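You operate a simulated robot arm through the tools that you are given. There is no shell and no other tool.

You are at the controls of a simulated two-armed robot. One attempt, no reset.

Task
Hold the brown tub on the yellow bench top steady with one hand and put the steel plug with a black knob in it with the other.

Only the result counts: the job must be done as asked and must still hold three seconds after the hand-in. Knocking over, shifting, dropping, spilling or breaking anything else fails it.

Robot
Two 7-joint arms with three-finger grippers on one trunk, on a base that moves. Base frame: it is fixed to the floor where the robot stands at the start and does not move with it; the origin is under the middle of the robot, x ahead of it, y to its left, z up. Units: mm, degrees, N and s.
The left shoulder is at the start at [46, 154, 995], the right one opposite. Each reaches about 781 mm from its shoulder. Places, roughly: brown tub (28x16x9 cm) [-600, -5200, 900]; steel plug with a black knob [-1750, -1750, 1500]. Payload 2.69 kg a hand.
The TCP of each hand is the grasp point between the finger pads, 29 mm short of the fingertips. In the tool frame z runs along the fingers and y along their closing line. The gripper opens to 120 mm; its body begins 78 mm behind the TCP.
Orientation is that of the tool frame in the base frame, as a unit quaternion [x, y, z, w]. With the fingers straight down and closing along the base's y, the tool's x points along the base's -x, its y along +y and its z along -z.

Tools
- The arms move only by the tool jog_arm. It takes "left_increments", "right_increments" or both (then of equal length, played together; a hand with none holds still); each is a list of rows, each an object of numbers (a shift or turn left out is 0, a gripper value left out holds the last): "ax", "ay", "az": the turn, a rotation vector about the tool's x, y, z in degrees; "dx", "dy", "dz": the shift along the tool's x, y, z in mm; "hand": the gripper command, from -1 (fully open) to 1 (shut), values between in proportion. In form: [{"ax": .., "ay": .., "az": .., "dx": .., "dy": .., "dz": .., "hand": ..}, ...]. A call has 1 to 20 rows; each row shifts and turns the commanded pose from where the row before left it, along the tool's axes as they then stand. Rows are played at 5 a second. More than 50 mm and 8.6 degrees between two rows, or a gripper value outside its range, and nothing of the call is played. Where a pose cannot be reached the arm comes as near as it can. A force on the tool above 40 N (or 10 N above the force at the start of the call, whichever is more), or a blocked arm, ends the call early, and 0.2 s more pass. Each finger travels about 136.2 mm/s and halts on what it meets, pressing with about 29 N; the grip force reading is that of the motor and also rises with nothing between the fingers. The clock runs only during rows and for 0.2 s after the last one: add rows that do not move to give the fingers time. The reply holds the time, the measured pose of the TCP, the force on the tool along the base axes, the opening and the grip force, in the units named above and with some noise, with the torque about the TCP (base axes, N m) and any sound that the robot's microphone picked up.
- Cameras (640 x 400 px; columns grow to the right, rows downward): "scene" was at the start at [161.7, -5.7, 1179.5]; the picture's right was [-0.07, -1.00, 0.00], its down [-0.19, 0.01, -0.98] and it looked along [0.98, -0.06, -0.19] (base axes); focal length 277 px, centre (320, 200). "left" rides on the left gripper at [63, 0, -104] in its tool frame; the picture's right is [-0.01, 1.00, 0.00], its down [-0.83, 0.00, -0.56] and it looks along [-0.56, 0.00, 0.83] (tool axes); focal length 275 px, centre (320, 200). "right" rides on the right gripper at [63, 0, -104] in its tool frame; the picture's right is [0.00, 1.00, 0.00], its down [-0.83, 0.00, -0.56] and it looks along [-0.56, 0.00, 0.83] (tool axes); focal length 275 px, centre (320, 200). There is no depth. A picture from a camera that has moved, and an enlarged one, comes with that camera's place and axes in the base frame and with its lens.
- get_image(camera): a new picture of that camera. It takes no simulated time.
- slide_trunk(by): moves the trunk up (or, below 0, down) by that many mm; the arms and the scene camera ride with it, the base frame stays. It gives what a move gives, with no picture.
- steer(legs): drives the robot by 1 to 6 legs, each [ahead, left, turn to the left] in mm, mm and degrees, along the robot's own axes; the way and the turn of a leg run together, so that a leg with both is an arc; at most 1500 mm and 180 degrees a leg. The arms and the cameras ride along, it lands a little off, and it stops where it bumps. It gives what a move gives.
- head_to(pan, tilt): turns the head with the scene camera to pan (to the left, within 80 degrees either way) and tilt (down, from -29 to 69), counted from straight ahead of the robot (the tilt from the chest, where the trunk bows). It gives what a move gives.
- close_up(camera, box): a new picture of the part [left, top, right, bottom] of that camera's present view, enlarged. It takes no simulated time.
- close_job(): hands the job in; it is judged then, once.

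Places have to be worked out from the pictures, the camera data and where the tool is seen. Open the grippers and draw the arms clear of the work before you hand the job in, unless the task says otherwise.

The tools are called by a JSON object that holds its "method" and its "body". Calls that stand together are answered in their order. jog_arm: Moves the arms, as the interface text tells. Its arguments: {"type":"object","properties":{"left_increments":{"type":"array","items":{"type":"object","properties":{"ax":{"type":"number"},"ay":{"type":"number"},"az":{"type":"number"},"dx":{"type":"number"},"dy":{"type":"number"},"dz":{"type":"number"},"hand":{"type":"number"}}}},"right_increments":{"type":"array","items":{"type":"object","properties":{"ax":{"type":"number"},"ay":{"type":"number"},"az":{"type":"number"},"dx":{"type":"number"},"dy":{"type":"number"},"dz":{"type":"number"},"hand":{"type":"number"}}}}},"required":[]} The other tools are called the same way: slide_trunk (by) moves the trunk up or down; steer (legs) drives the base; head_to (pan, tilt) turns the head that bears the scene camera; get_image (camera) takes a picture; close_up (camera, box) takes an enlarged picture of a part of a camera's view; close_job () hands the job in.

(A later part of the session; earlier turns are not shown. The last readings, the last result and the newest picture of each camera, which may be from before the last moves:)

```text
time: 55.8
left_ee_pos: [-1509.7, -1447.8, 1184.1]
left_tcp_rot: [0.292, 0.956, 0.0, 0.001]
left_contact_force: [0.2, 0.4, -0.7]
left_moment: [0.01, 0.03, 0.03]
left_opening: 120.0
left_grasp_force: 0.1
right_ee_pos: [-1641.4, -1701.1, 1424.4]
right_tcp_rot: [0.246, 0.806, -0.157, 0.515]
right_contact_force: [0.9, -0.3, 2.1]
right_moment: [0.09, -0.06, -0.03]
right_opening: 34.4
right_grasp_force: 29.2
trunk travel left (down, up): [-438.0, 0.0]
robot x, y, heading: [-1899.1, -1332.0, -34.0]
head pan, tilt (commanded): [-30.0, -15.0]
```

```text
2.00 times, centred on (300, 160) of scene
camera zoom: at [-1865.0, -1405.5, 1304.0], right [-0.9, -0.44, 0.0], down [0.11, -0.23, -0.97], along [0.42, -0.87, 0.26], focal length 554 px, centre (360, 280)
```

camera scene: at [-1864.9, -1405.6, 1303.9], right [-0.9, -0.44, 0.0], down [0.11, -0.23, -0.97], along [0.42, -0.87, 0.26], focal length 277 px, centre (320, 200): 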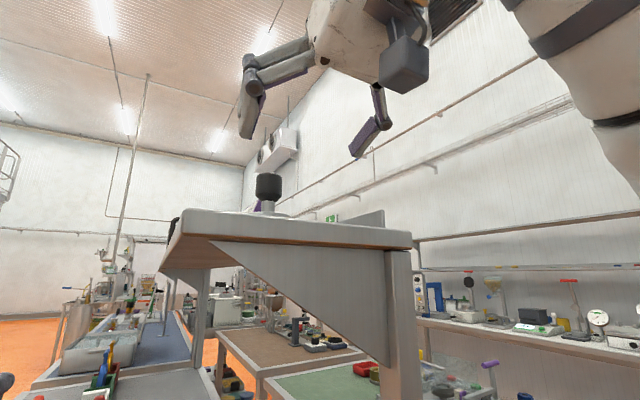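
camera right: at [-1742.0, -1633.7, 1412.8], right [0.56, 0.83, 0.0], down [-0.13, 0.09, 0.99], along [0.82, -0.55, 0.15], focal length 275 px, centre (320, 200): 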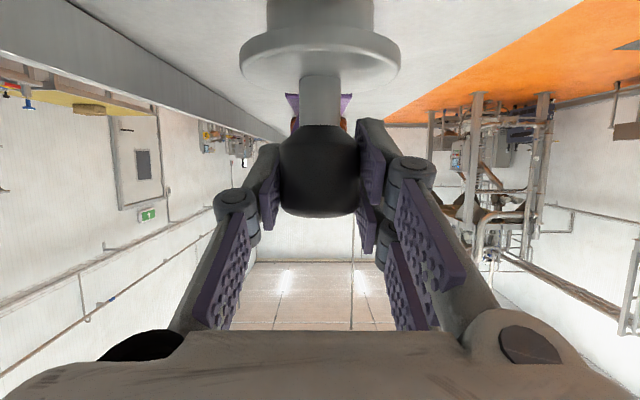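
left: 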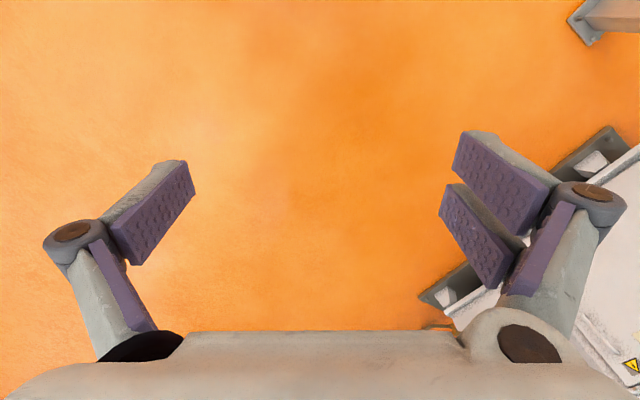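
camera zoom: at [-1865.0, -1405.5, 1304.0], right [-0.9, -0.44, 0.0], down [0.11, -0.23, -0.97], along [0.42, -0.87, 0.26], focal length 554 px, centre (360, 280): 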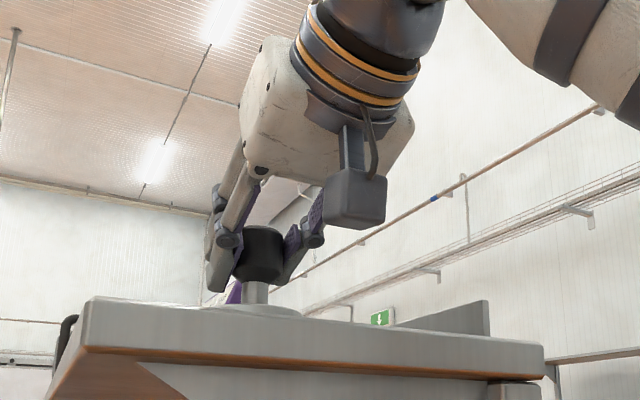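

The knob is gripped (opening 34.4 mm, 29 N). I lift straight up about 30 mm and check that the plug comes along.

{"method": "jog_arm", "body": {"right_increments": [{"dz": -3.2, "dx": -6.8, "hand": 1}, {"dz": -3.2, "dx": -6.8}, {"dz": -3.2, "dx": -6.8}, {"dz": -3.2, "dx": -6.8}, {}]}}

{"method": "get_image", "body": {"camera": "right"}}

{"method": "close_up", "body": {"camera": "scene", "box": [140, 60, 460, 260]}}

```text
time: 57.0
left_ee_pos: [-1511.0, -1448.6, 1184.2]
left_tcp_rot: [0.291, 0.957, 0.0, 0.001]
left_contact_force: [-0.6, 0.4, 0.7]
left_moment: [0.0, -0.01, 0.02]
left_opening: 120.2
left_grasp_force: 0.0
right_ee_pos: [-1642.1, -1701.7, 1456.4]
right_tcp_rot: [0.246, 0.806, -0.157, 0.514]
right_contact_force: [0.0, -0.8, -2.2]
right_moment: [-0.01, 0.0, 0.01]
right_opening: 34.2
right_grasp_force: 29.2
trunk travel left (down, up): [-438.0, 0.0]
robot x, y, heading: [-1899.7, -1334.3, -33.7]
head pan, tilt (commanded): [-30.0, -15.0]
```

```text
taken
camera right: at [-1742.2, -1634.0, 1442.7], right [0.56, 0.83, 0.0], down [-0.12, 0.09, 0.99], along [0.82, -0.55, 0.15], focal length 275 px, centre (320, 200)
```

right: 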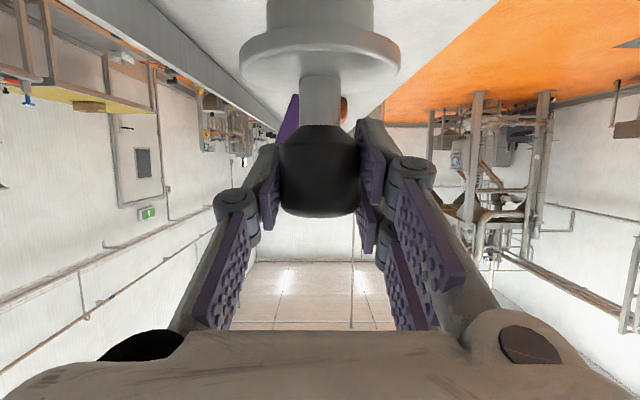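

```text
2.00 times, centred on (300, 160) of scene
camera zoom: at [-1864.9, -1405.8, 1303.9], right [-0.9, -0.44, 0.0], down [0.11, -0.23, -0.97], along [0.42, -0.87, 0.26], focal length 554 px, centre (360, 280)
```

zoom: 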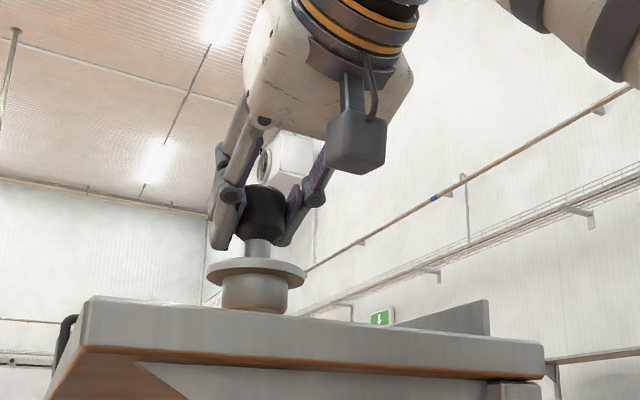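

The plug hangs clear of the shelf by about 30 mm. I back the base straight out 380 mm into the aisle.

{"method": "steer", "body": {"legs": [[-380, 0, 0]]}}

{"method": "get_image", "body": {"camera": "right"}}

{"method": "head_to", "body": {"pan": -60, "tilt": 10}}

{"method": "get_image", "body": {"camera": "scene"}}

```text
time: 59.4
left_ee_pos: [-1828.2, -1233.9, 1184.6]
left_tcp_rot: [0.291, 0.957, 0.0, 0.001]
left_contact_force: [-0.5, 0.3, 0.4]
left_moment: [-0.02, 0.03, 0.01]
left_opening: 120.1
left_grasp_force: 0.2
right_ee_pos: [-1958.2, -1487.5, 1456.4]
right_tcp_rot: [0.247, 0.807, -0.157, 0.513]
right_contact_force: [-0.7, -0.5, -2.0]
right_moment: [-0.01, 0.01, -0.01]
right_opening: 34.4
right_grasp_force: 28.9
trunk travel left (down, up): [-438.0, 0.0]
robot x, y, heading: [-2217.6, -1119.9, -34.0]
head pan, tilt (commanded): [-30.0, -15.0]
```

```text
taken
camera right: at [-2058.5, -1420.4, 1442.4], right [0.56, 0.83, 0.0], down [-0.12, 0.09, 0.99], along [0.82, -0.55, 0.15], focal length 275 px, centre (320, 200)
```

right: 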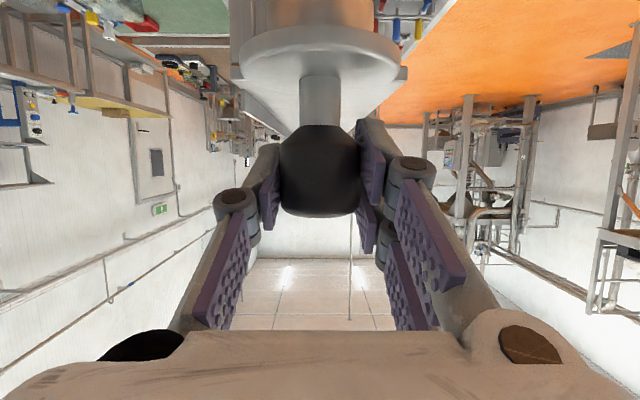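

```text
time: 60.3
left_ee_pos: [-1825.5, -1235.3, 1184.3]
left_tcp_rot: [0.291, 0.957, 0.0, 0.0]
left_contact_force: [-0.6, -0.6, 0.0]
left_moment: [0.02, 0.02, 0.02]
left_opening: 119.9
left_grasp_force: 0.2
right_ee_pos: [-1957.5, -1487.3, 1456.4]
right_tcp_rot: [0.246, 0.807, -0.156, 0.514]
right_contact_force: [-0.1, 0.1, -2.5]
right_moment: [0.02, 0.0, 0.04]
right_opening: 34.2
right_grasp_force: 28.3
trunk travel left (down, up): [-438.0, 0.0]
robot x, y, heading: [-2219.6, -1120.6, -34.0]
head pan, tilt (commanded): [-60.0, 10.0]
```

```text
taken
camera scene: at [-2223.2, -1212.9, 1265.5], right [-1.0, 0.07, 0.0], down [0.01, 0.17, -0.98], along [-0.07, -0.98, -0.17], focal length 277 px, centre (320, 200)
```

scene: 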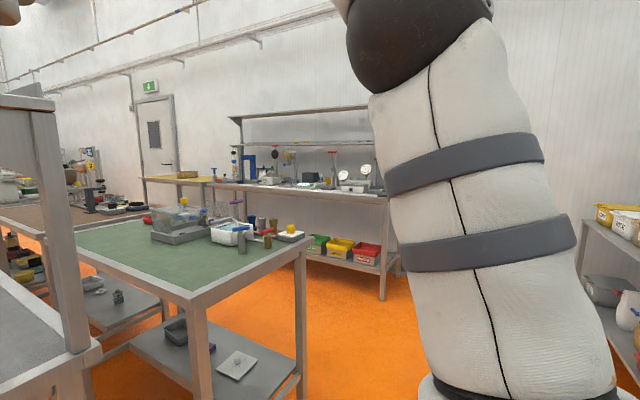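

The plug is out in the open aisle, still firmly held. In this view a yellow bench top with a brown object stands in the back row, in line with the given tub place; I strafe right down the aisle (past the green bench) toward the cross aisle and look again.

{"method": "steer", "body": {"legs": [[0, -1500, 0]]}}

{"method": "head_to", "body": {"pan": 0, "tilt": 15}}

{"method": "get_image", "body": {"camera": "scene"}}

{"method": "head_to", "body": {"pan": -40, "tilt": 15}}

{"method": "get_image", "body": {"camera": "scene"}}

```text
time: 72.0
left_ee_pos: [-2661.7, -2480.4, 1184.4]
left_tcp_rot: [0.289, 0.957, 0.0, 0.0]
left_contact_force: [-0.2, -0.4, 0.0]
left_moment: [0.02, 0.03, 0.02]
left_opening: 120.0
left_grasp_force: 0.0
right_ee_pos: [-2792.7, -2733.9, 1455.8]
right_tcp_rot: [0.244, 0.807, -0.155, 0.514]
right_contact_force: [0.7, -0.2, -2.1]
right_moment: [0.01, -0.01, 0.0]
right_opening: 34.2
right_grasp_force: 28.9
trunk travel left (down, up): [-438.0, 0.0]
robot x, y, heading: [-3051.7, -2367.1, -33.8]
head pan, tilt (commanded): [-60.0, 10.0]
```

```text
time: 73.3
left_ee_pos: [-2661.8, -2479.3, 1183.8]
left_tcp_rot: [0.289, 0.957, 0.0, 0.002]
left_contact_force: [0.8, -0.5, 0.5]
left_moment: [0.01, -0.01, -0.03]
left_opening: 120.1
left_grasp_force: 0.1
right_ee_pos: [-2791.8, -2732.9, 1455.0]
right_tcp_rot: [0.244, 0.807, -0.156, 0.515]
right_contact_force: [-0.1, -0.8, -2.1]
right_moment: [-0.02, 0.05, 0.02]
right_opening: 34.4
right_grasp_force: 28.5
trunk travel left (down, up): [-438.0, 0.0]
robot x, y, heading: [-3052.6, -2366.1, -33.8]
head pan, tilt (commanded): [0.0, 15.0]
```

```text
taken
camera scene: at [-2974.3, -2419.3, 1257.3], right [-0.56, -0.83, 0.0], down [-0.22, 0.14, -0.97], along [0.8, -0.54, -0.26], focal length 277 px, centre (320, 200)
```

scene: 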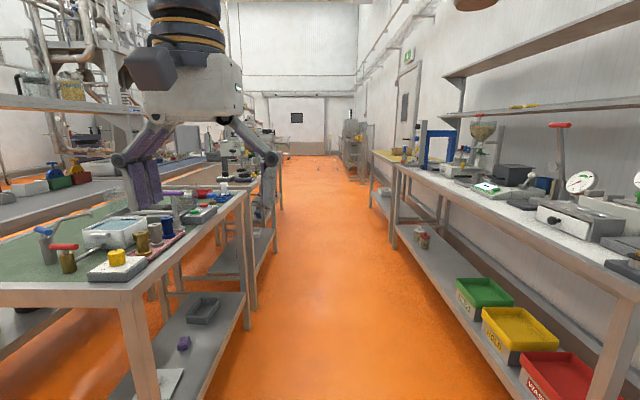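

```text
time: 74.4
left_ee_pos: [-2660.9, -2480.4, 1184.6]
left_tcp_rot: [0.289, 0.957, -0.001, 0.001]
left_contact_force: [0.6, -0.7, -0.3]
left_moment: [-0.01, -0.01, 0.04]
left_opening: 119.9
left_grasp_force: 0.1
right_ee_pos: [-2791.5, -2734.8, 1457.1]
right_tcp_rot: [0.245, 0.807, -0.156, 0.514]
right_contact_force: [0.7, 0.7, -2.0]
right_moment: [-0.03, 0.02, 0.02]
right_opening: 34.1
right_grasp_force: 28.7
trunk travel left (down, up): [-438.0, 0.0]
robot x, y, heading: [-3052.5, -2366.3, -33.7]
head pan, tilt (commanded): [-40.0, 15.0]
```

```text
taken
camera scene: at [-3025.7, -2457.0, 1257.3], right [-0.96, -0.28, 0.0], down [-0.07, 0.25, -0.97], along [0.27, -0.93, -0.26], focal length 277 px, centre (320, 200)
```

scene: 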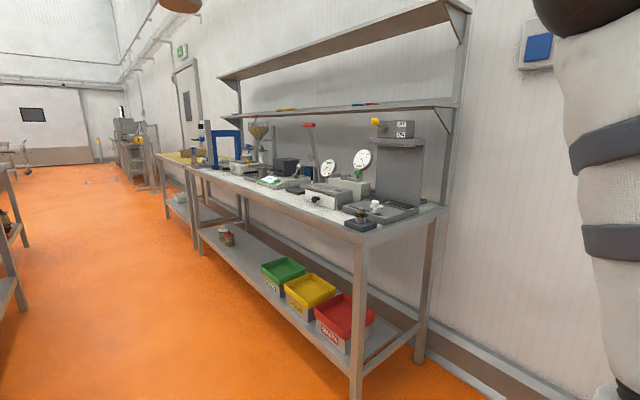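

The cross aisle is clear: green/brown benches about 490 mm to my left, back-row benches about 800 mm to my right, the yellow bench further along on the right. I shift to the aisle's middle and drive along it.

{"method": "steer", "body": {"legs": [[1450, -140, 0], [1150, 0, 0]]}}

{"method": "head_to", "body": {"pan": 0, "tilt": 15}}

{"method": "get_image", "body": {"camera": "scene"}}

{"method": "head_to", "body": {"pan": -50, "tilt": 20}}

{"method": "get_image", "body": {"camera": "scene"}}

```text
time: 87.0
left_ee_pos: [-566.4, -4023.7, 1184.3]
left_tcp_rot: [0.285, 0.959, 0.001, 0.0]
left_contact_force: [0.7, -0.5, -0.4]
left_moment: [0.0, -0.02, 0.0]
left_opening: 120.0
left_grasp_force: 0.0
right_ee_pos: [-695.0, -4278.6, 1456.5]
right_tcp_rot: [0.241, 0.809, -0.153, 0.514]
right_contact_force: [-0.3, 0.6, -1.9]
right_moment: [0.0, 0.03, 0.02]
right_opening: 34.1
right_grasp_force: 29.2
trunk travel left (down, up): [-438.0, 0.0]
robot x, y, heading: [-960.0, -3914.4, -32.9]
head pan, tilt (commanded): [-40.0, 15.0]
```

```text
time: 88.1
left_ee_pos: [-566.0, -4022.9, 1184.4]
left_tcp_rot: [0.285, 0.959, 0.0, 0.002]
left_contact_force: [-0.6, 0.7, -0.3]
left_moment: [0.01, 0.01, 0.01]
left_opening: 119.8
left_grasp_force: 0.1
right_ee_pos: [-695.7, -4279.4, 1455.0]
right_tcp_rot: [0.24, 0.808, -0.153, 0.516]
right_contact_force: [0.9, -0.7, -2.1]
right_moment: [-0.03, -0.02, -0.02]
right_opening: 33.9
right_grasp_force: 29.0
trunk travel left (down, up): [-438.0, 0.0]
robot x, y, heading: [-953.7, -3913.4, -33.0]
head pan, tilt (commanded): [0.0, 15.0]
```

```text
taken
camera scene: at [-879.9, -3965.3, 1257.3], right [-0.55, -0.84, 0.0], down [-0.22, 0.14, -0.97], along [0.81, -0.53, -0.26], focal length 277 px, centre (320, 200)
```

scene: 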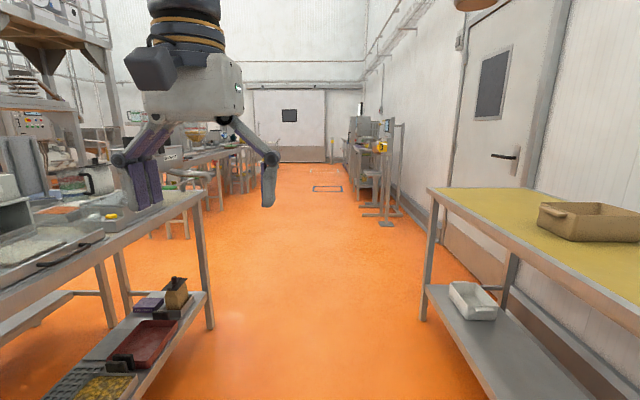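

```text
time: 89.3
left_ee_pos: [-567.6, -4023.2, 1183.8]
left_tcp_rot: [0.285, 0.958, 0.0, 0.001]
left_contact_force: [0.8, 0.2, -0.2]
left_moment: [0.01, -0.01, -0.01]
left_opening: 119.8
left_grasp_force: 0.1
right_ee_pos: [-694.9, -4278.2, 1455.5]
right_tcp_rot: [0.241, 0.808, -0.154, 0.515]
right_contact_force: [0.4, -0.7, -2.3]
right_moment: [0.01, 0.0, -0.03]
right_opening: 34.3
right_grasp_force: 28.9
trunk travel left (down, up): [-438.0, 0.0]
robot x, y, heading: [-960.9, -3916.7, -33.4]
head pan, tilt (commanded): [-50.0, 20.0]
```

```text
taken
camera scene: at [-946.9, -4006.6, 1249.2], right [-0.99, -0.12, 0.0], down [-0.04, 0.34, -0.94], along [0.11, -0.93, -0.34], focal length 277 px, centre (320, 200)
```

scene: 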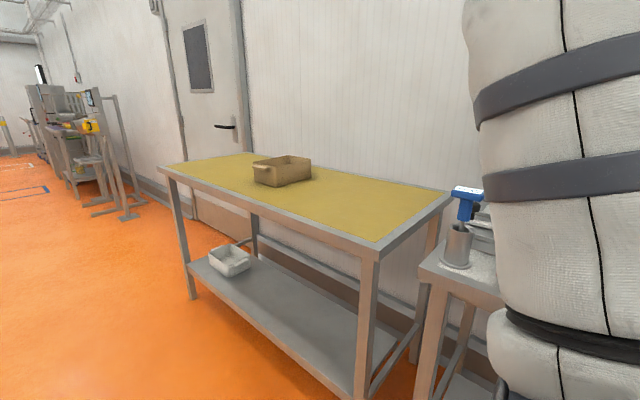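

The yellow bench carries only the brown tub (≈[-648, -5195], about 270 mm behind the bench's front edge; top ≈895 high). I drive on until level with the tub and turn right to face the bench, still well back from it.

{"method": "steer", "body": {"legs": [[990, 0, 0], [0, 0, -90.7]]}}

{"method": "head_to", "body": {"pan": 0, "tilt": 25}}

{"method": "get_image", "body": {"camera": "scene"}}

{"method": "close_up", "body": {"camera": "scene", "box": [200, 120, 440, 270]}}

```text
time: 98.3
left_ee_pos: [-253.9, -4843.4, 1183.1]
left_tcp_rot: [0.884, 0.467, 0.0, 0.001]
left_contact_force: [-0.2, -0.8, -0.2]
left_moment: [-0.02, -0.02, 0.01]
left_opening: 120.0
left_grasp_force: 0.0
right_ee_pos: [-505.2, -4710.3, 1455.6]
right_tcp_rot: [0.746, 0.394, -0.475, 0.251]
right_contact_force: [0.4, -0.2, -2.3]
right_moment: [-0.01, -0.03, 0.0]
right_opening: 34.3
right_grasp_force: 29.1
trunk travel left (down, up): [-438.0, 0.0]
robot x, y, heading: [-135.1, -4452.3, -124.2]
head pan, tilt (commanded): [-50.0, 20.0]
```

```text
time: 99.5
left_ee_pos: [-253.2, -4843.3, 1183.7]
left_tcp_rot: [0.884, 0.467, -0.001, 0.0]
left_contact_force: [-0.4, 0.0, -0.2]
left_moment: [0.01, -0.01, 0.02]
left_opening: 119.9
left_grasp_force: 0.1
right_ee_pos: [-504.8, -4709.2, 1456.1]
right_tcp_rot: [0.746, 0.394, -0.475, 0.25]
right_contact_force: [1.0, 0.3, -1.2]
right_moment: [0.03, 0.03, 0.0]
right_opening: 34.3
right_grasp_force: 29.5
trunk travel left (down, up): [-438.0, 0.0]
robot x, y, heading: [-134.6, -4453.0, -124.3]
head pan, tilt (commanded): [0.0, 25.0]
```

```text
taken
camera scene: at [-190.0, -4530.5, 1241.1], right [-0.83, 0.56, 0.0], down [0.24, 0.35, -0.91], along [-0.51, -0.75, -0.42], focal length 277 px, centre (320, 200)
```

scene: 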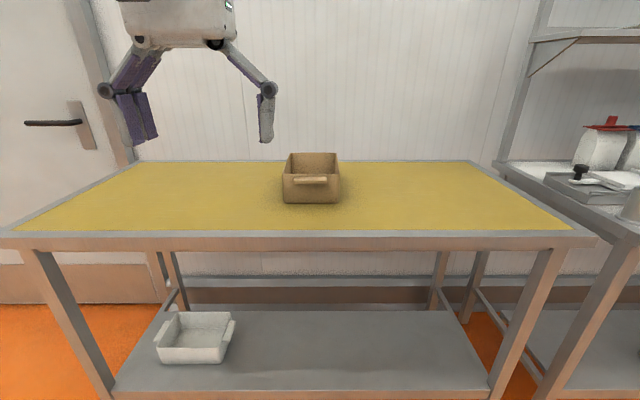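

```text
2.67 times, centred on (320, 195) of scene
camera zoom: at [-190.0, -4530.5, 1241.1], right [-0.83, 0.56, 0.0], down [0.24, 0.35, -0.91], along [-0.51, -0.75, -0.42], focal length 739 px, centre (320, 213)
```

zoom: 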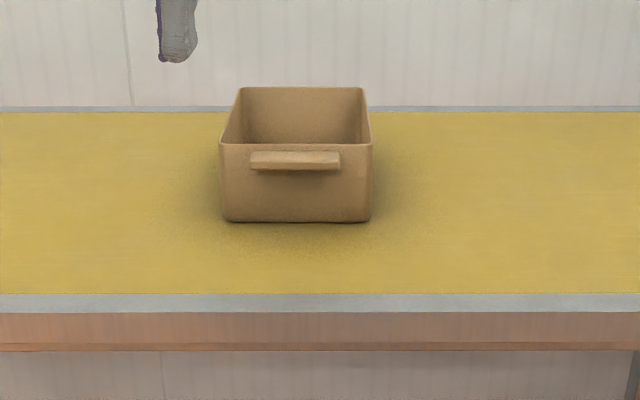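

The tub's long side points away from me, aligned with my heading: near wall ≈813 mm ahead, far wall ≈1030, centre 23 mm to my left, rim ≈985, with a handle on the near end. I drive 400 mm closer (hands stay well above the rim) and check the base gap.

{"method": "steer", "body": {"legs": [[400, 0, 0]]}}

{"method": "head_to", "body": {"pan": 0, "tilt": 60}}

{"method": "get_image", "body": {"camera": "scene"}}

{"method": "get_image", "body": {"camera": "left"}}

```text
time: 101.9
left_ee_pos: [-477.2, -5170.1, 1185.5]
left_tcp_rot: [0.884, 0.468, -0.001, 0.0]
left_contact_force: [-0.4, 0.2, 0.8]
left_moment: [-0.02, -0.02, -0.01]
left_opening: 120.0
left_grasp_force: 0.0
right_ee_pos: [-729.1, -5036.7, 1456.3]
right_tcp_rot: [0.746, 0.394, -0.475, 0.251]
right_contact_force: [-0.2, 0.5, -2.7]
right_moment: [0.03, 0.0, 0.0]
right_opening: 33.9
right_grasp_force: 29.3
trunk travel left (down, up): [-438.0, 0.0]
robot x, y, heading: [-364.0, -4782.3, -124.4]
head pan, tilt (commanded): [0.0, 25.0]
```

```text
time: 102.9
left_ee_pos: [-476.9, -5169.7, 1185.2]
left_tcp_rot: [0.884, 0.467, -0.001, 0.001]
left_contact_force: [0.4, 0.5, -0.3]
left_moment: [0.0, 0.02, 0.02]
left_opening: 120.1
left_grasp_force: 0.0
right_ee_pos: [-730.3, -5035.8, 1457.6]
right_tcp_rot: [0.746, 0.394, -0.475, 0.251]
right_contact_force: [-0.4, 0.3, -2.6]
right_moment: [-0.03, 0.03, -0.01]
right_opening: 34.3
right_grasp_force: 29.1
trunk travel left (down, up): [-438.0, 0.0]
robot x, y, heading: [-357.3, -4777.2, -124.6]
head pan, tilt (commanded): [0.0, 60.0]
```

```text
taken
camera scene: at [-399.6, -4837.3, 1191.1], right [-0.83, 0.56, 0.0], down [0.49, 0.71, -0.5], along [-0.28, -0.41, -0.87], focal length 277 px, centre (320, 200)
```

scene: 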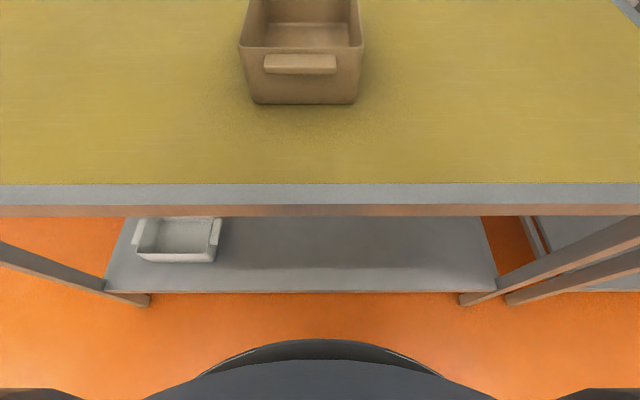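

```text
taken
camera left: at [-440.0, -5120.1, 1286.6], right [0.82, -0.57, 0.0], down [-0.47, -0.68, 0.56], along [-0.32, -0.46, -0.83], focal length 275 px, centre (320, 200)
```

left: 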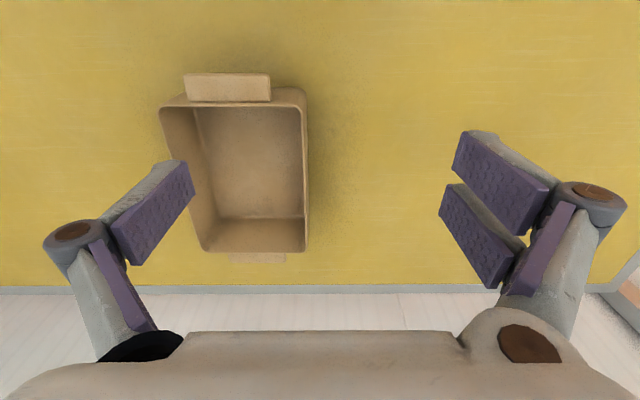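

The bench edge is 230 mm ahead of centre with room to spare; the left wrist camera shows the tub plainly (near handle at top of its picture, about 227 × 155 mm at the rim, left wall 21 mm to the right of the left hand). I move 60 mm closer.

{"method": "steer", "body": {"legs": [[60, 0, 0]]}}

{"method": "get_image", "body": {"camera": "left"}}

{"method": "head_to", "body": {"pan": 0, "tilt": 35}}

{"method": "get_image", "body": {"camera": "scene"}}

```text
time: 103.9
left_ee_pos: [-511.6, -5220.1, 1184.8]
left_tcp_rot: [0.884, 0.467, -0.001, -0.001]
left_contact_force: [-0.3, -0.9, -0.1]
left_moment: [0.06, 0.0, 0.0]
left_opening: 120.2
left_grasp_force: 0.1
right_ee_pos: [-762.9, -5085.3, 1455.6]
right_tcp_rot: [0.745, 0.394, -0.475, 0.251]
right_contact_force: [0.2, -1.3, -2.3]
right_moment: [0.01, 0.01, 0.01]
right_opening: 34.2
right_grasp_force: 29.3
trunk travel left (down, up): [-438.0, 0.0]
robot x, y, heading: [-394.1, -4825.0, -124.3]
head pan, tilt (commanded): [0.0, 60.0]
```

```text
taken
camera left: at [-473.5, -5168.9, 1286.9], right [0.82, -0.57, 0.0], down [-0.47, -0.68, 0.56], along [-0.32, -0.46, -0.83], focal length 275 px, centre (320, 200)
```

left: 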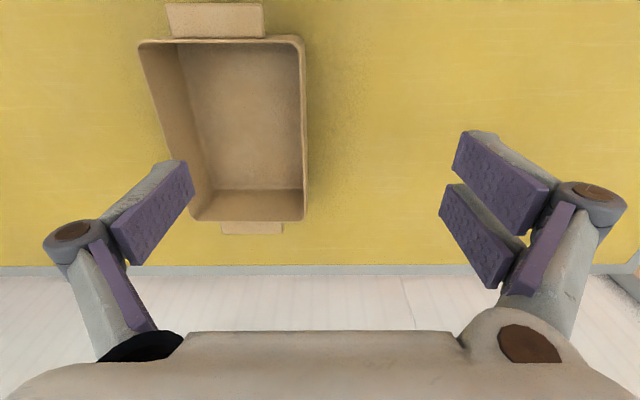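

```text
time: 104.8
left_ee_pos: [-511.0, -5218.7, 1183.4]
left_tcp_rot: [0.884, 0.467, -0.001, 0.0]
left_contact_force: [0.3, 0.4, 0.9]
left_moment: [0.0, -0.01, 0.0]
left_opening: 119.8
left_grasp_force: 0.1
right_ee_pos: [-763.3, -5086.2, 1457.5]
right_tcp_rot: [0.746, 0.393, -0.476, 0.251]
right_contact_force: [0.6, -0.2, -2.4]
right_moment: [0.02, 0.02, 0.02]
right_opening: 34.4
right_grasp_force: 28.4
trunk travel left (down, up): [-438.0, 0.0]
robot x, y, heading: [-396.6, -4830.7, -124.5]
head pan, tilt (commanded): [0.0, 35.0]
```

```text
taken
camera scene: at [-444.9, -4903.6, 1225.3], right [-0.83, 0.56, 0.0], down [0.32, 0.47, -0.82], along [-0.46, -0.68, -0.57], focal length 277 px, centre (320, 200)
```

scene: 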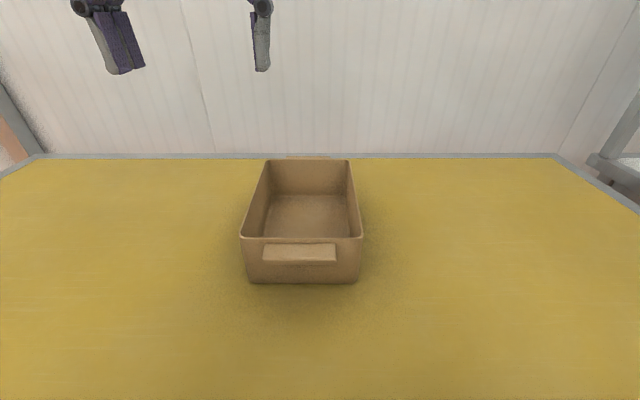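

I enlarge the left wrist view to locate the tub's left wall precisely.

{"method": "close_up", "body": {"camera": "left", "box": [130, 0, 370, 250]}}

```text
1.60 times, centred on (250, 125) of left
camera zoom: at [-473.3, -5168.7, 1286.6], right [0.82, -0.57, 0.0], down [-0.47, -0.68, 0.56], along [-0.32, -0.46, -0.83], focal length 440 px, centre (432, 320)
```

zoom: 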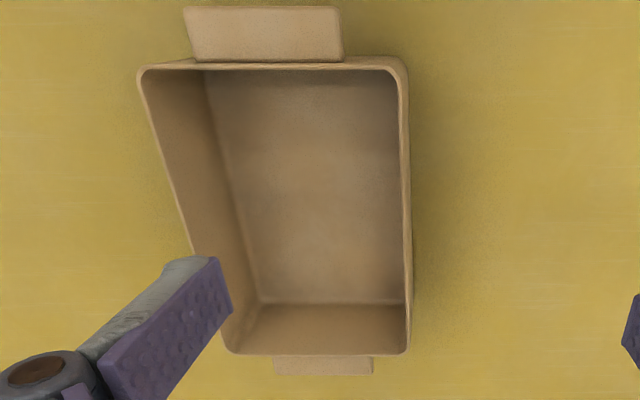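

The left wall's centre line runs 17–20 mm to the right of the left TCP; the tub spans 39 mm behind to 172 mm ahead of the TCP. I lower the left hand to just above rim height and bring it over the far part of the left wall.

{"method": "jog_arm", "body": {"left_increments": [{"dz": 37}, {"dz": 37}, {"dz": 37}, {"dz": 37}, {"dx": -31.7, "dy": -4.6}, {"dx": -31.7, "dy": -4.6}, {"dx": -31.7, "dy": -4.6}, {"dx": -31.9, "dy": -4.7}, {}]}}

{"method": "get_image", "body": {"camera": "left"}}

{"method": "get_image", "body": {"camera": "scene"}}

```text
time: 106.8
left_ee_pos: [-595.8, -5313.0, 1037.6]
left_tcp_rot: [0.884, 0.467, -0.001, 0.001]
left_contact_force: [0.2, -0.1, -0.4]
left_moment: [-0.03, -0.02, -0.01]
left_opening: 120.2
left_grasp_force: 0.1
right_ee_pos: [-761.2, -5085.4, 1456.7]
right_tcp_rot: [0.746, 0.394, -0.475, 0.251]
right_contact_force: [-0.5, 1.1, -1.2]
right_moment: [0.03, 0.05, 0.02]
right_opening: 34.2
right_grasp_force: 28.4
trunk travel left (down, up): [-438.0, 0.0]
robot x, y, heading: [-392.5, -4828.8, -124.4]
head pan, tilt (commanded): [0.0, 35.0]
```

```text
taken
camera left: at [-559.0, -5262.4, 1139.6], right [0.82, -0.57, 0.0], down [-0.47, -0.68, 0.56], along [-0.32, -0.46, -0.83], focal length 275 px, centre (320, 200)
```

left: 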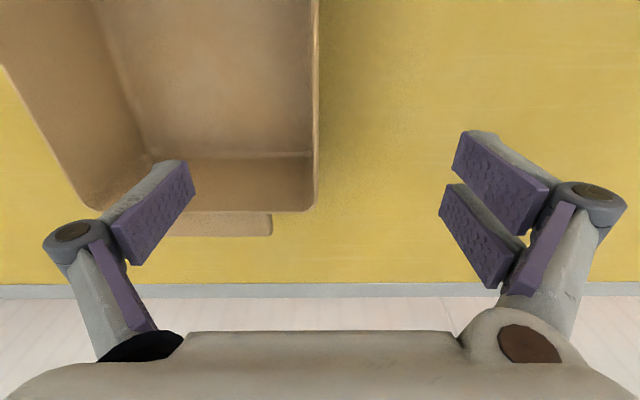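

```text
taken
camera scene: at [-444.4, -4903.0, 1225.5], right [-0.83, 0.56, 0.0], down [0.32, 0.47, -0.82], along [-0.46, -0.68, -0.57], focal length 277 px, centre (320, 200)
```

scene: 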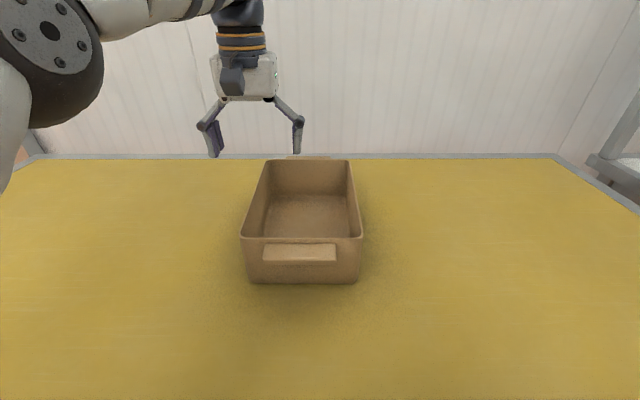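

The left hand is over the wall's far part. I enlarge to check the side-to-side centring before going down.

{"method": "close_up", "body": {"camera": "left", "box": [240, 80, 400, 240]}}

{"method": "close_up", "body": {"camera": "scene", "box": [180, 60, 380, 300]}}

```text
2.50 times, centred on (320, 160) of left
camera zoom: at [-559.0, -5262.4, 1139.6], right [0.82, -0.57, 0.0], down [-0.47, -0.68, 0.56], along [-0.32, -0.46, -0.83], focal length 688 px, centre (320, 300)
```

zoom: 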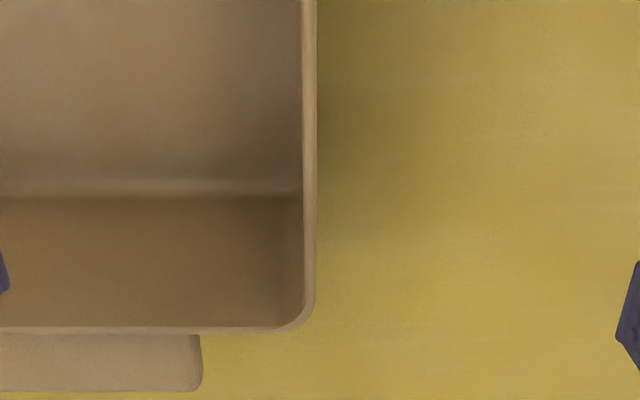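

```text
1.67 times, centred on (280, 180) of scene
camera zoom: at [-444.4, -4903.0, 1225.5], right [-0.83, 0.56, 0.0], down [0.32, 0.47, -0.82], along [-0.46, -0.68, -0.57], focal length 462 px, centre (387, 233)
```

zoom: 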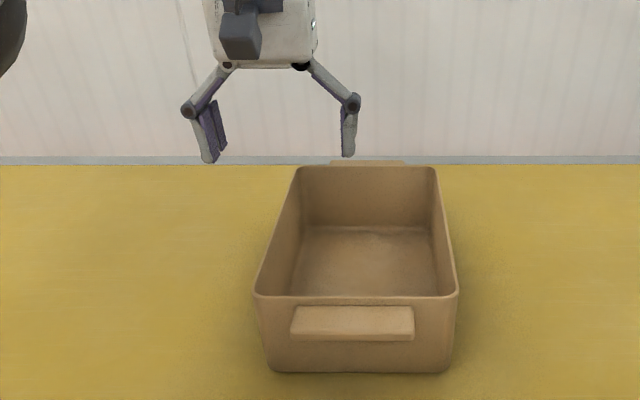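

The wall (3 mm thick) lies 2.6 mm to the right of the TCP and the far wall 50 mm ahead. I correct sideways and go straight down until the fingers straddle the wall.

{"method": "jog_arm", "body": {"left_increments": [{"dz": 20, "dy": -2.6}, {"dz": 20}, {"dz": 20}, {"dz": 17.5}, {}]}}

{"method": "get_image", "body": {"camera": "left"}}

{"method": "close_up", "body": {"camera": "scene", "box": [180, 60, 380, 300]}}

```text
time: 108.0
left_ee_pos: [-599.0, -5312.6, 958.0]
left_tcp_rot: [0.884, 0.467, 0.0, 0.0]
left_contact_force: [0.2, -0.3, -0.2]
left_moment: [-0.02, 0.01, 0.01]
left_opening: 119.9
left_grasp_force: 0.1
right_ee_pos: [-761.9, -5084.4, 1456.1]
right_tcp_rot: [0.746, 0.394, -0.475, 0.251]
right_contact_force: [0.7, 0.1, -2.2]
right_moment: [-0.01, 0.01, 0.02]
right_opening: 34.0
right_grasp_force: 29.1
trunk travel left (down, up): [-438.0, 0.0]
robot x, y, heading: [-390.5, -4836.1, -124.3]
head pan, tilt (commanded): [0.0, 35.0]
```

```text
taken
camera left: at [-562.2, -5262.1, 1061.3], right [0.82, -0.57, 0.0], down [-0.47, -0.68, 0.56], along [-0.32, -0.46, -0.83], focal length 275 px, centre (320, 200)
```

left: 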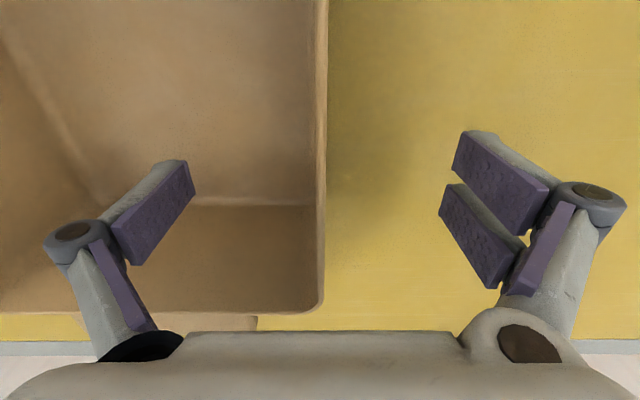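

```text
1.67 times, centred on (280, 180) of scene
camera zoom: at [-444.9, -4903.6, 1225.4], right [-0.83, 0.56, 0.0], down [0.32, 0.47, -0.82], along [-0.46, -0.68, -0.57], focal length 462 px, centre (387, 233)
```

zoom: 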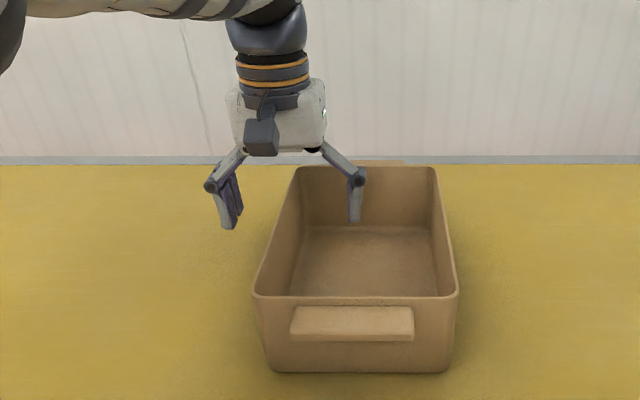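

The wall is centred between the pads to within half a millimetre. I close the left gripper in stages, first to about 12 mm, and look before the final squeeze.

{"method": "jog_arm", "body": {"left_increments": [{"hand": -0.4}, {"hand": 0.2}, {"hand": 0.6}, {"hand": 0.8}, {}, {}]}}

{"method": "get_image", "body": {"camera": "left"}}

```text
time: 109.4
left_ee_pos: [-599.5, -5312.8, 958.9]
left_tcp_rot: [0.884, 0.467, -0.001, 0.0]
left_contact_force: [-0.5, -0.2, 0.5]
left_moment: [-0.01, 0.01, 0.02]
left_opening: 11.8
left_grasp_force: 0.0
right_ee_pos: [-763.1, -5085.6, 1455.9]
right_tcp_rot: [0.745, 0.394, -0.475, 0.251]
right_contact_force: [0.7, -0.3, -1.4]
right_moment: [-0.02, 0.02, -0.01]
right_opening: 34.1
right_grasp_force: 29.0
trunk travel left (down, up): [-438.0, 0.0]
robot x, y, heading: [-391.3, -4830.5, -124.3]
head pan, tilt (commanded): [0.0, 35.0]
```

```text
taken
camera left: at [-562.2, -5262.2, 1061.5], right [0.82, -0.57, 0.0], down [-0.47, -0.68, 0.56], along [-0.32, -0.46, -0.83], focal length 275 px, centre (320, 200)
```

left: 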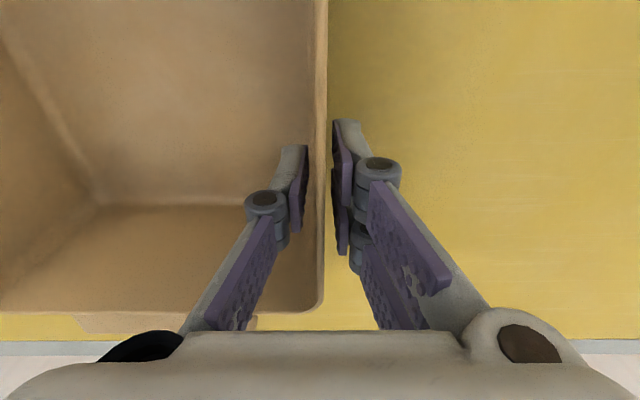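

The pads stand on both sides of the wall with small even gaps. I now close fully.

{"method": "jog_arm", "body": {"left_increments": [{"hand": 0.88}, {"hand": 0.94}, {"hand": 1}, {"hand": 1}, {"hand": 1}]}}

{"method": "get_image", "body": {"camera": "left"}}

{"method": "get_image", "body": {"camera": "scene"}}

```text
time: 110.6
left_ee_pos: [-599.6, -5312.8, 959.1]
left_tcp_rot: [0.884, 0.467, -0.002, 0.0]
left_contact_force: [0.9, 0.3, 0.2]
left_moment: [-0.09, 0.04, -0.04]
left_opening: 5.8
left_grasp_force: 29.1
right_ee_pos: [-762.9, -5085.2, 1456.2]
right_tcp_rot: [0.745, 0.394, -0.475, 0.251]
right_contact_force: [-0.5, 0.2, -1.9]
right_moment: [0.05, -0.02, -0.01]
right_opening: 34.4
right_grasp_force: 28.3
trunk travel left (down, up): [-438.0, 0.0]
robot x, y, heading: [-391.6, -4831.4, -124.2]
head pan, tilt (commanded): [0.0, 35.0]
```

```text
taken
camera left: at [-562.2, -5262.2, 1061.4], right [0.82, -0.57, 0.0], down [-0.47, -0.68, 0.56], along [-0.32, -0.46, -0.83], focal length 275 px, centre (320, 200)
```

left: 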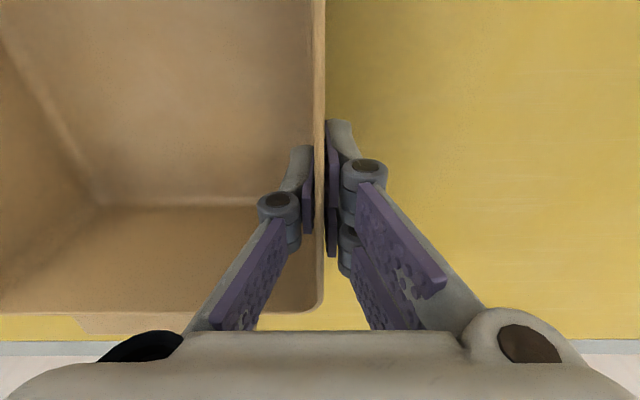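

```text
taken
camera scene: at [-445.0, -4903.7, 1225.3], right [-0.83, 0.56, 0.0], down [0.32, 0.47, -0.82], along [-0.46, -0.68, -0.57], focal length 277 px, centre (320, 200)
```

scene: 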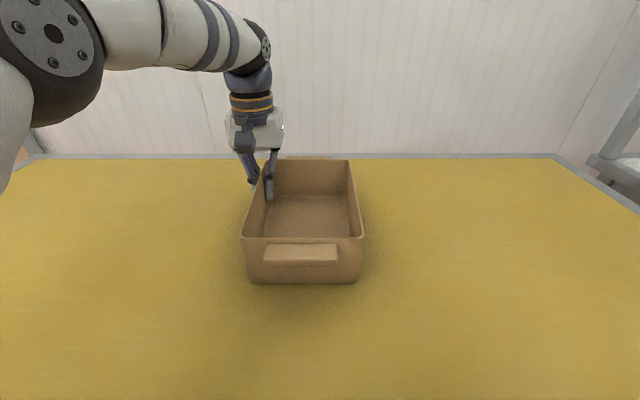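

The tub wall is gripped (5.8 mm, 29 N) and the tub has not moved. Now the right hand: first I lower it 200 mm straight down at its present place, clear to the right of the tub.

{"method": "jog_arm", "body": {"right_increments": [{"dz": 16.9, "dx": 36.3}, {"dz": 16.9, "dx": 36.3}, {"dz": 16.9, "dx": 36.3}, {"dz": 16.9, "dx": 36.3}, {"dz": 16.9, "dx": 36.3}, {}]}}

{"method": "get_image", "body": {"camera": "scene"}}

```text
time: 112.0
left_ee_pos: [-600.6, -5312.6, 959.2]
left_tcp_rot: [0.884, 0.468, -0.002, 0.0]
left_contact_force: [0.5, -0.1, -0.6]
left_moment: [-0.02, 0.0, 0.02]
left_opening: 6.0
left_grasp_force: 29.2
right_ee_pos: [-761.0, -5085.6, 1255.3]
right_tcp_rot: [0.746, 0.393, -0.475, 0.251]
right_contact_force: [-0.2, -0.7, -1.6]
right_moment: [0.01, -0.02, 0.03]
right_opening: 34.1
right_grasp_force: 28.5
trunk travel left (down, up): [-438.0, 0.0]
robot x, y, heading: [-393.0, -4832.2, -124.4]
head pan, tilt (commanded): [0.0, 35.0]
```

```text
taken
camera scene: at [-445.0, -4903.7, 1225.3], right [-0.83, 0.56, 0.0], down [0.32, 0.47, -0.82], along [-0.46, -0.68, -0.57], focal length 277 px, centre (320, 200)
```

scene: 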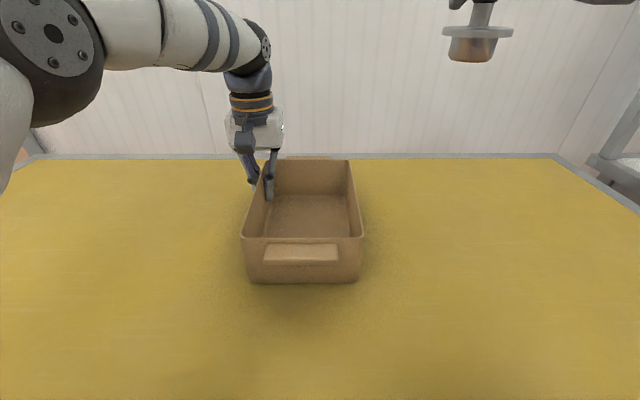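

The plug hangs upright in the hand at the right of the picture. I tilt the hand 25° further nose-down (to clear the tub rim with its body) and lower another 75 mm, still beside the tub.

{"method": "jog_arm", "body": {"right_increments": [{"ay": 8.4}, {"ay": 8.3}, {"ay": 8.3}, {"dz": 28.7, "dx": 24.1}, {"dz": 28.7, "dx": 24.1}, {}]}}

{"method": "get_image", "body": {"camera": "scene"}}

{"method": "get_image", "body": {"camera": "right"}}

```text
time: 113.4
left_ee_pos: [-599.1, -5313.5, 959.6]
left_tcp_rot: [0.885, 0.466, -0.001, 0.001]
left_contact_force: [0.7, 1.3, 0.3]
left_moment: [-0.02, -0.01, -0.01]
left_opening: 5.9
left_grasp_force: 28.5
right_ee_pos: [-762.5, -5083.9, 1181.5]
right_tcp_rot: [0.831, 0.438, -0.302, 0.159]
right_contact_force: [-0.5, -0.3, -2.1]
right_moment: [-0.03, 0.01, -0.07]
right_opening: 34.3
right_grasp_force: 29.1
trunk travel left (down, up): [-438.0, 0.0]
robot x, y, heading: [-390.7, -4834.0, -124.5]
head pan, tilt (commanded): [0.0, 35.0]
```

```text
taken
camera scene: at [-445.0, -4903.7, 1225.3], right [-0.83, 0.56, 0.0], down [0.32, 0.47, -0.82], along [-0.46, -0.68, -0.57], focal length 277 px, centre (320, 200)
```

scene: 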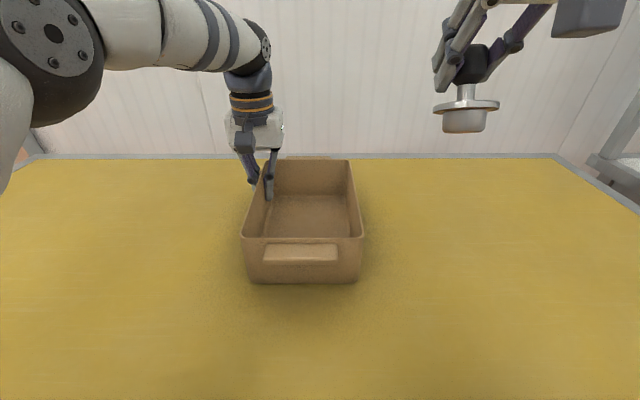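

```text
taken
camera right: at [-696.8, -4989.8, 1219.8], right [0.83, -0.56, 0.0], down [-0.15, -0.23, 0.96], along [-0.54, -0.79, -0.28], focal length 275 px, centre (320, 200)
```

right: 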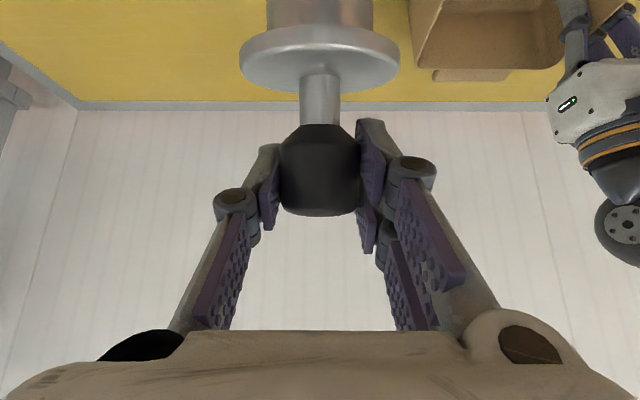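

Hand is now 50° below horizontal with the plug unchanged in the grip. Relative to the left hand the tub's centre line is 185 mm to the left; I lower to about z 1110 (plug bottom ≈1028, above the rim) and move left 170 mm over the tub's near half.

{"method": "jog_arm", "body": {"right_increments": [{"dz": 27.2, "dx": 22.9}, {"dz": 27.2, "dx": 22.9}, {"dy": 34}, {"dy": 34}, {"dy": 34}, {"dy": 34}, {}]}}

{"method": "get_image", "body": {"camera": "scene"}}

{"method": "get_image", "body": {"camera": "right"}}

{"method": "get_image", "body": {"camera": "left"}}

```text
time: 115.0
left_ee_pos: [-600.5, -5312.5, 959.9]
left_tcp_rot: [0.884, 0.467, -0.001, 0.0]
left_contact_force: [-0.4, 0.5, 0.6]
left_moment: [0.03, 0.0, 0.0]
left_opening: 6.2
left_grasp_force: 28.8
right_ee_pos: [-650.4, -5162.6, 1110.6]
right_tcp_rot: [0.831, 0.438, -0.303, 0.16]
right_contact_force: [0.2, -0.1, -2.8]
right_moment: [0.01, 0.01, 0.01]
right_opening: 34.3
right_grasp_force: 29.2
trunk travel left (down, up): [-438.0, 0.0]
robot x, y, heading: [-396.5, -4831.0, -124.4]
head pan, tilt (commanded): [0.0, 35.0]
```

```text
taken
camera scene: at [-445.3, -4903.6, 1225.3], right [-0.83, 0.56, 0.0], down [0.32, 0.47, -0.82], along [-0.46, -0.68, -0.57], focal length 277 px, centre (320, 200)
```

scene: 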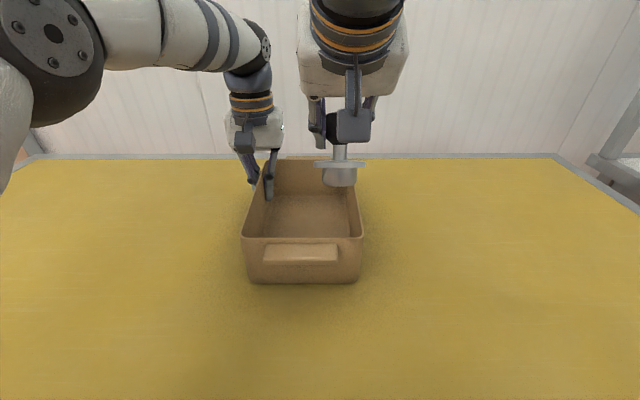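

```text
taken
camera right: at [-585.4, -5067.7, 1149.4], right [0.83, -0.56, 0.0], down [-0.15, -0.23, 0.96], along [-0.54, -0.79, -0.28], focal length 275 px, centre (320, 200)
```

right: 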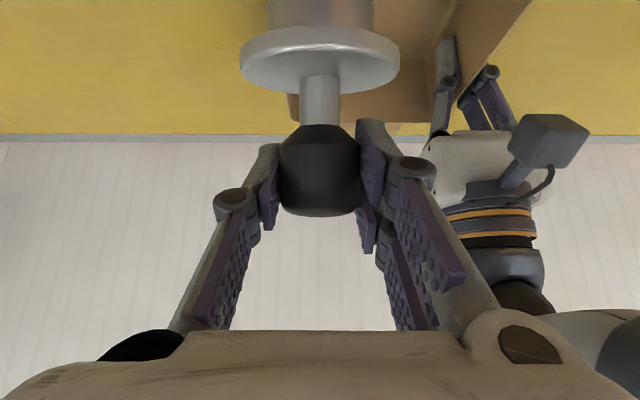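

```text
taken
camera left: at [-562.5, -5262.1, 1061.4], right [0.82, -0.57, 0.0], down [-0.47, -0.68, 0.56], along [-0.32, -0.46, -0.83], focal length 275 px, centre (320, 200)
```

left: 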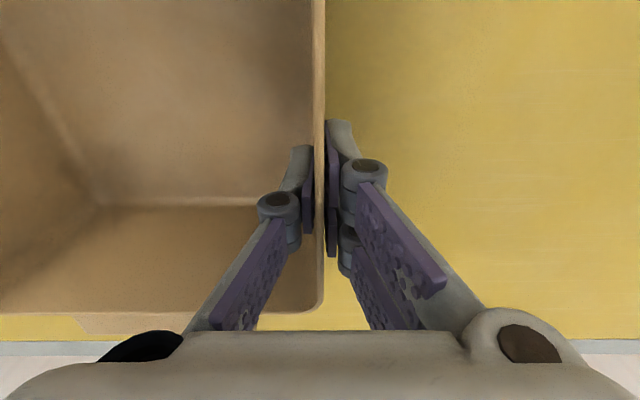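

The plug is over the tub; its centre line is still 47 mm to the left and the left hand is well clear. I move 35 mm more to the left, then look.

{"method": "jog_arm", "body": {"right_increments": [{"dy": 17.5}, {"dy": 17.5}, {}]}}

{"method": "get_image", "body": {"camera": "right"}}

{"method": "close_up", "body": {"camera": "scene", "box": [200, 80, 400, 300]}}

```text
time: 115.8
left_ee_pos: [-600.5, -5312.7, 960.0]
left_tcp_rot: [0.884, 0.468, 0.0, 0.001]
left_contact_force: [0.2, 0.4, -1.0]
left_moment: [0.05, -0.04, -0.03]
left_opening: 5.9
left_grasp_force: 28.9
right_ee_pos: [-622.0, -5182.7, 1110.1]
right_tcp_rot: [0.832, 0.438, -0.302, 0.159]
right_contact_force: [-0.1, -0.1, -2.4]
right_moment: [-0.02, -0.01, -0.03]
right_opening: 34.3
right_grasp_force: 29.0
trunk travel left (down, up): [-438.0, 0.0]
robot x, y, heading: [-391.0, -4831.5, -124.4]
head pan, tilt (commanded): [0.0, 35.0]
```

```text
taken
camera right: at [-556.3, -5087.0, 1149.2], right [0.83, -0.56, 0.0], down [-0.15, -0.23, 0.96], along [-0.54, -0.79, -0.28], focal length 275 px, centre (320, 200)
```

right: 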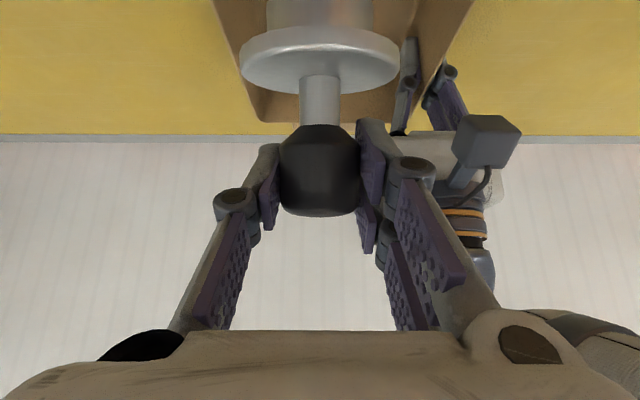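

```text
1.82 times, centred on (300, 190) of scene
camera zoom: at [-445.1, -4903.8, 1225.3], right [-0.83, 0.56, 0.0], down [0.32, 0.47, -0.82], along [-0.46, -0.68, -0.57], focal length 504 px, centre (356, 218)
```

zoom: 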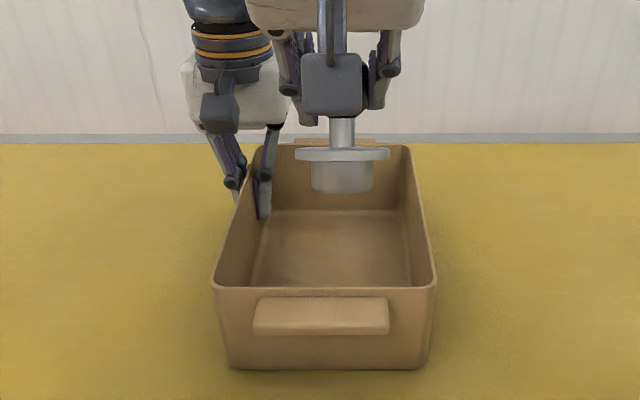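

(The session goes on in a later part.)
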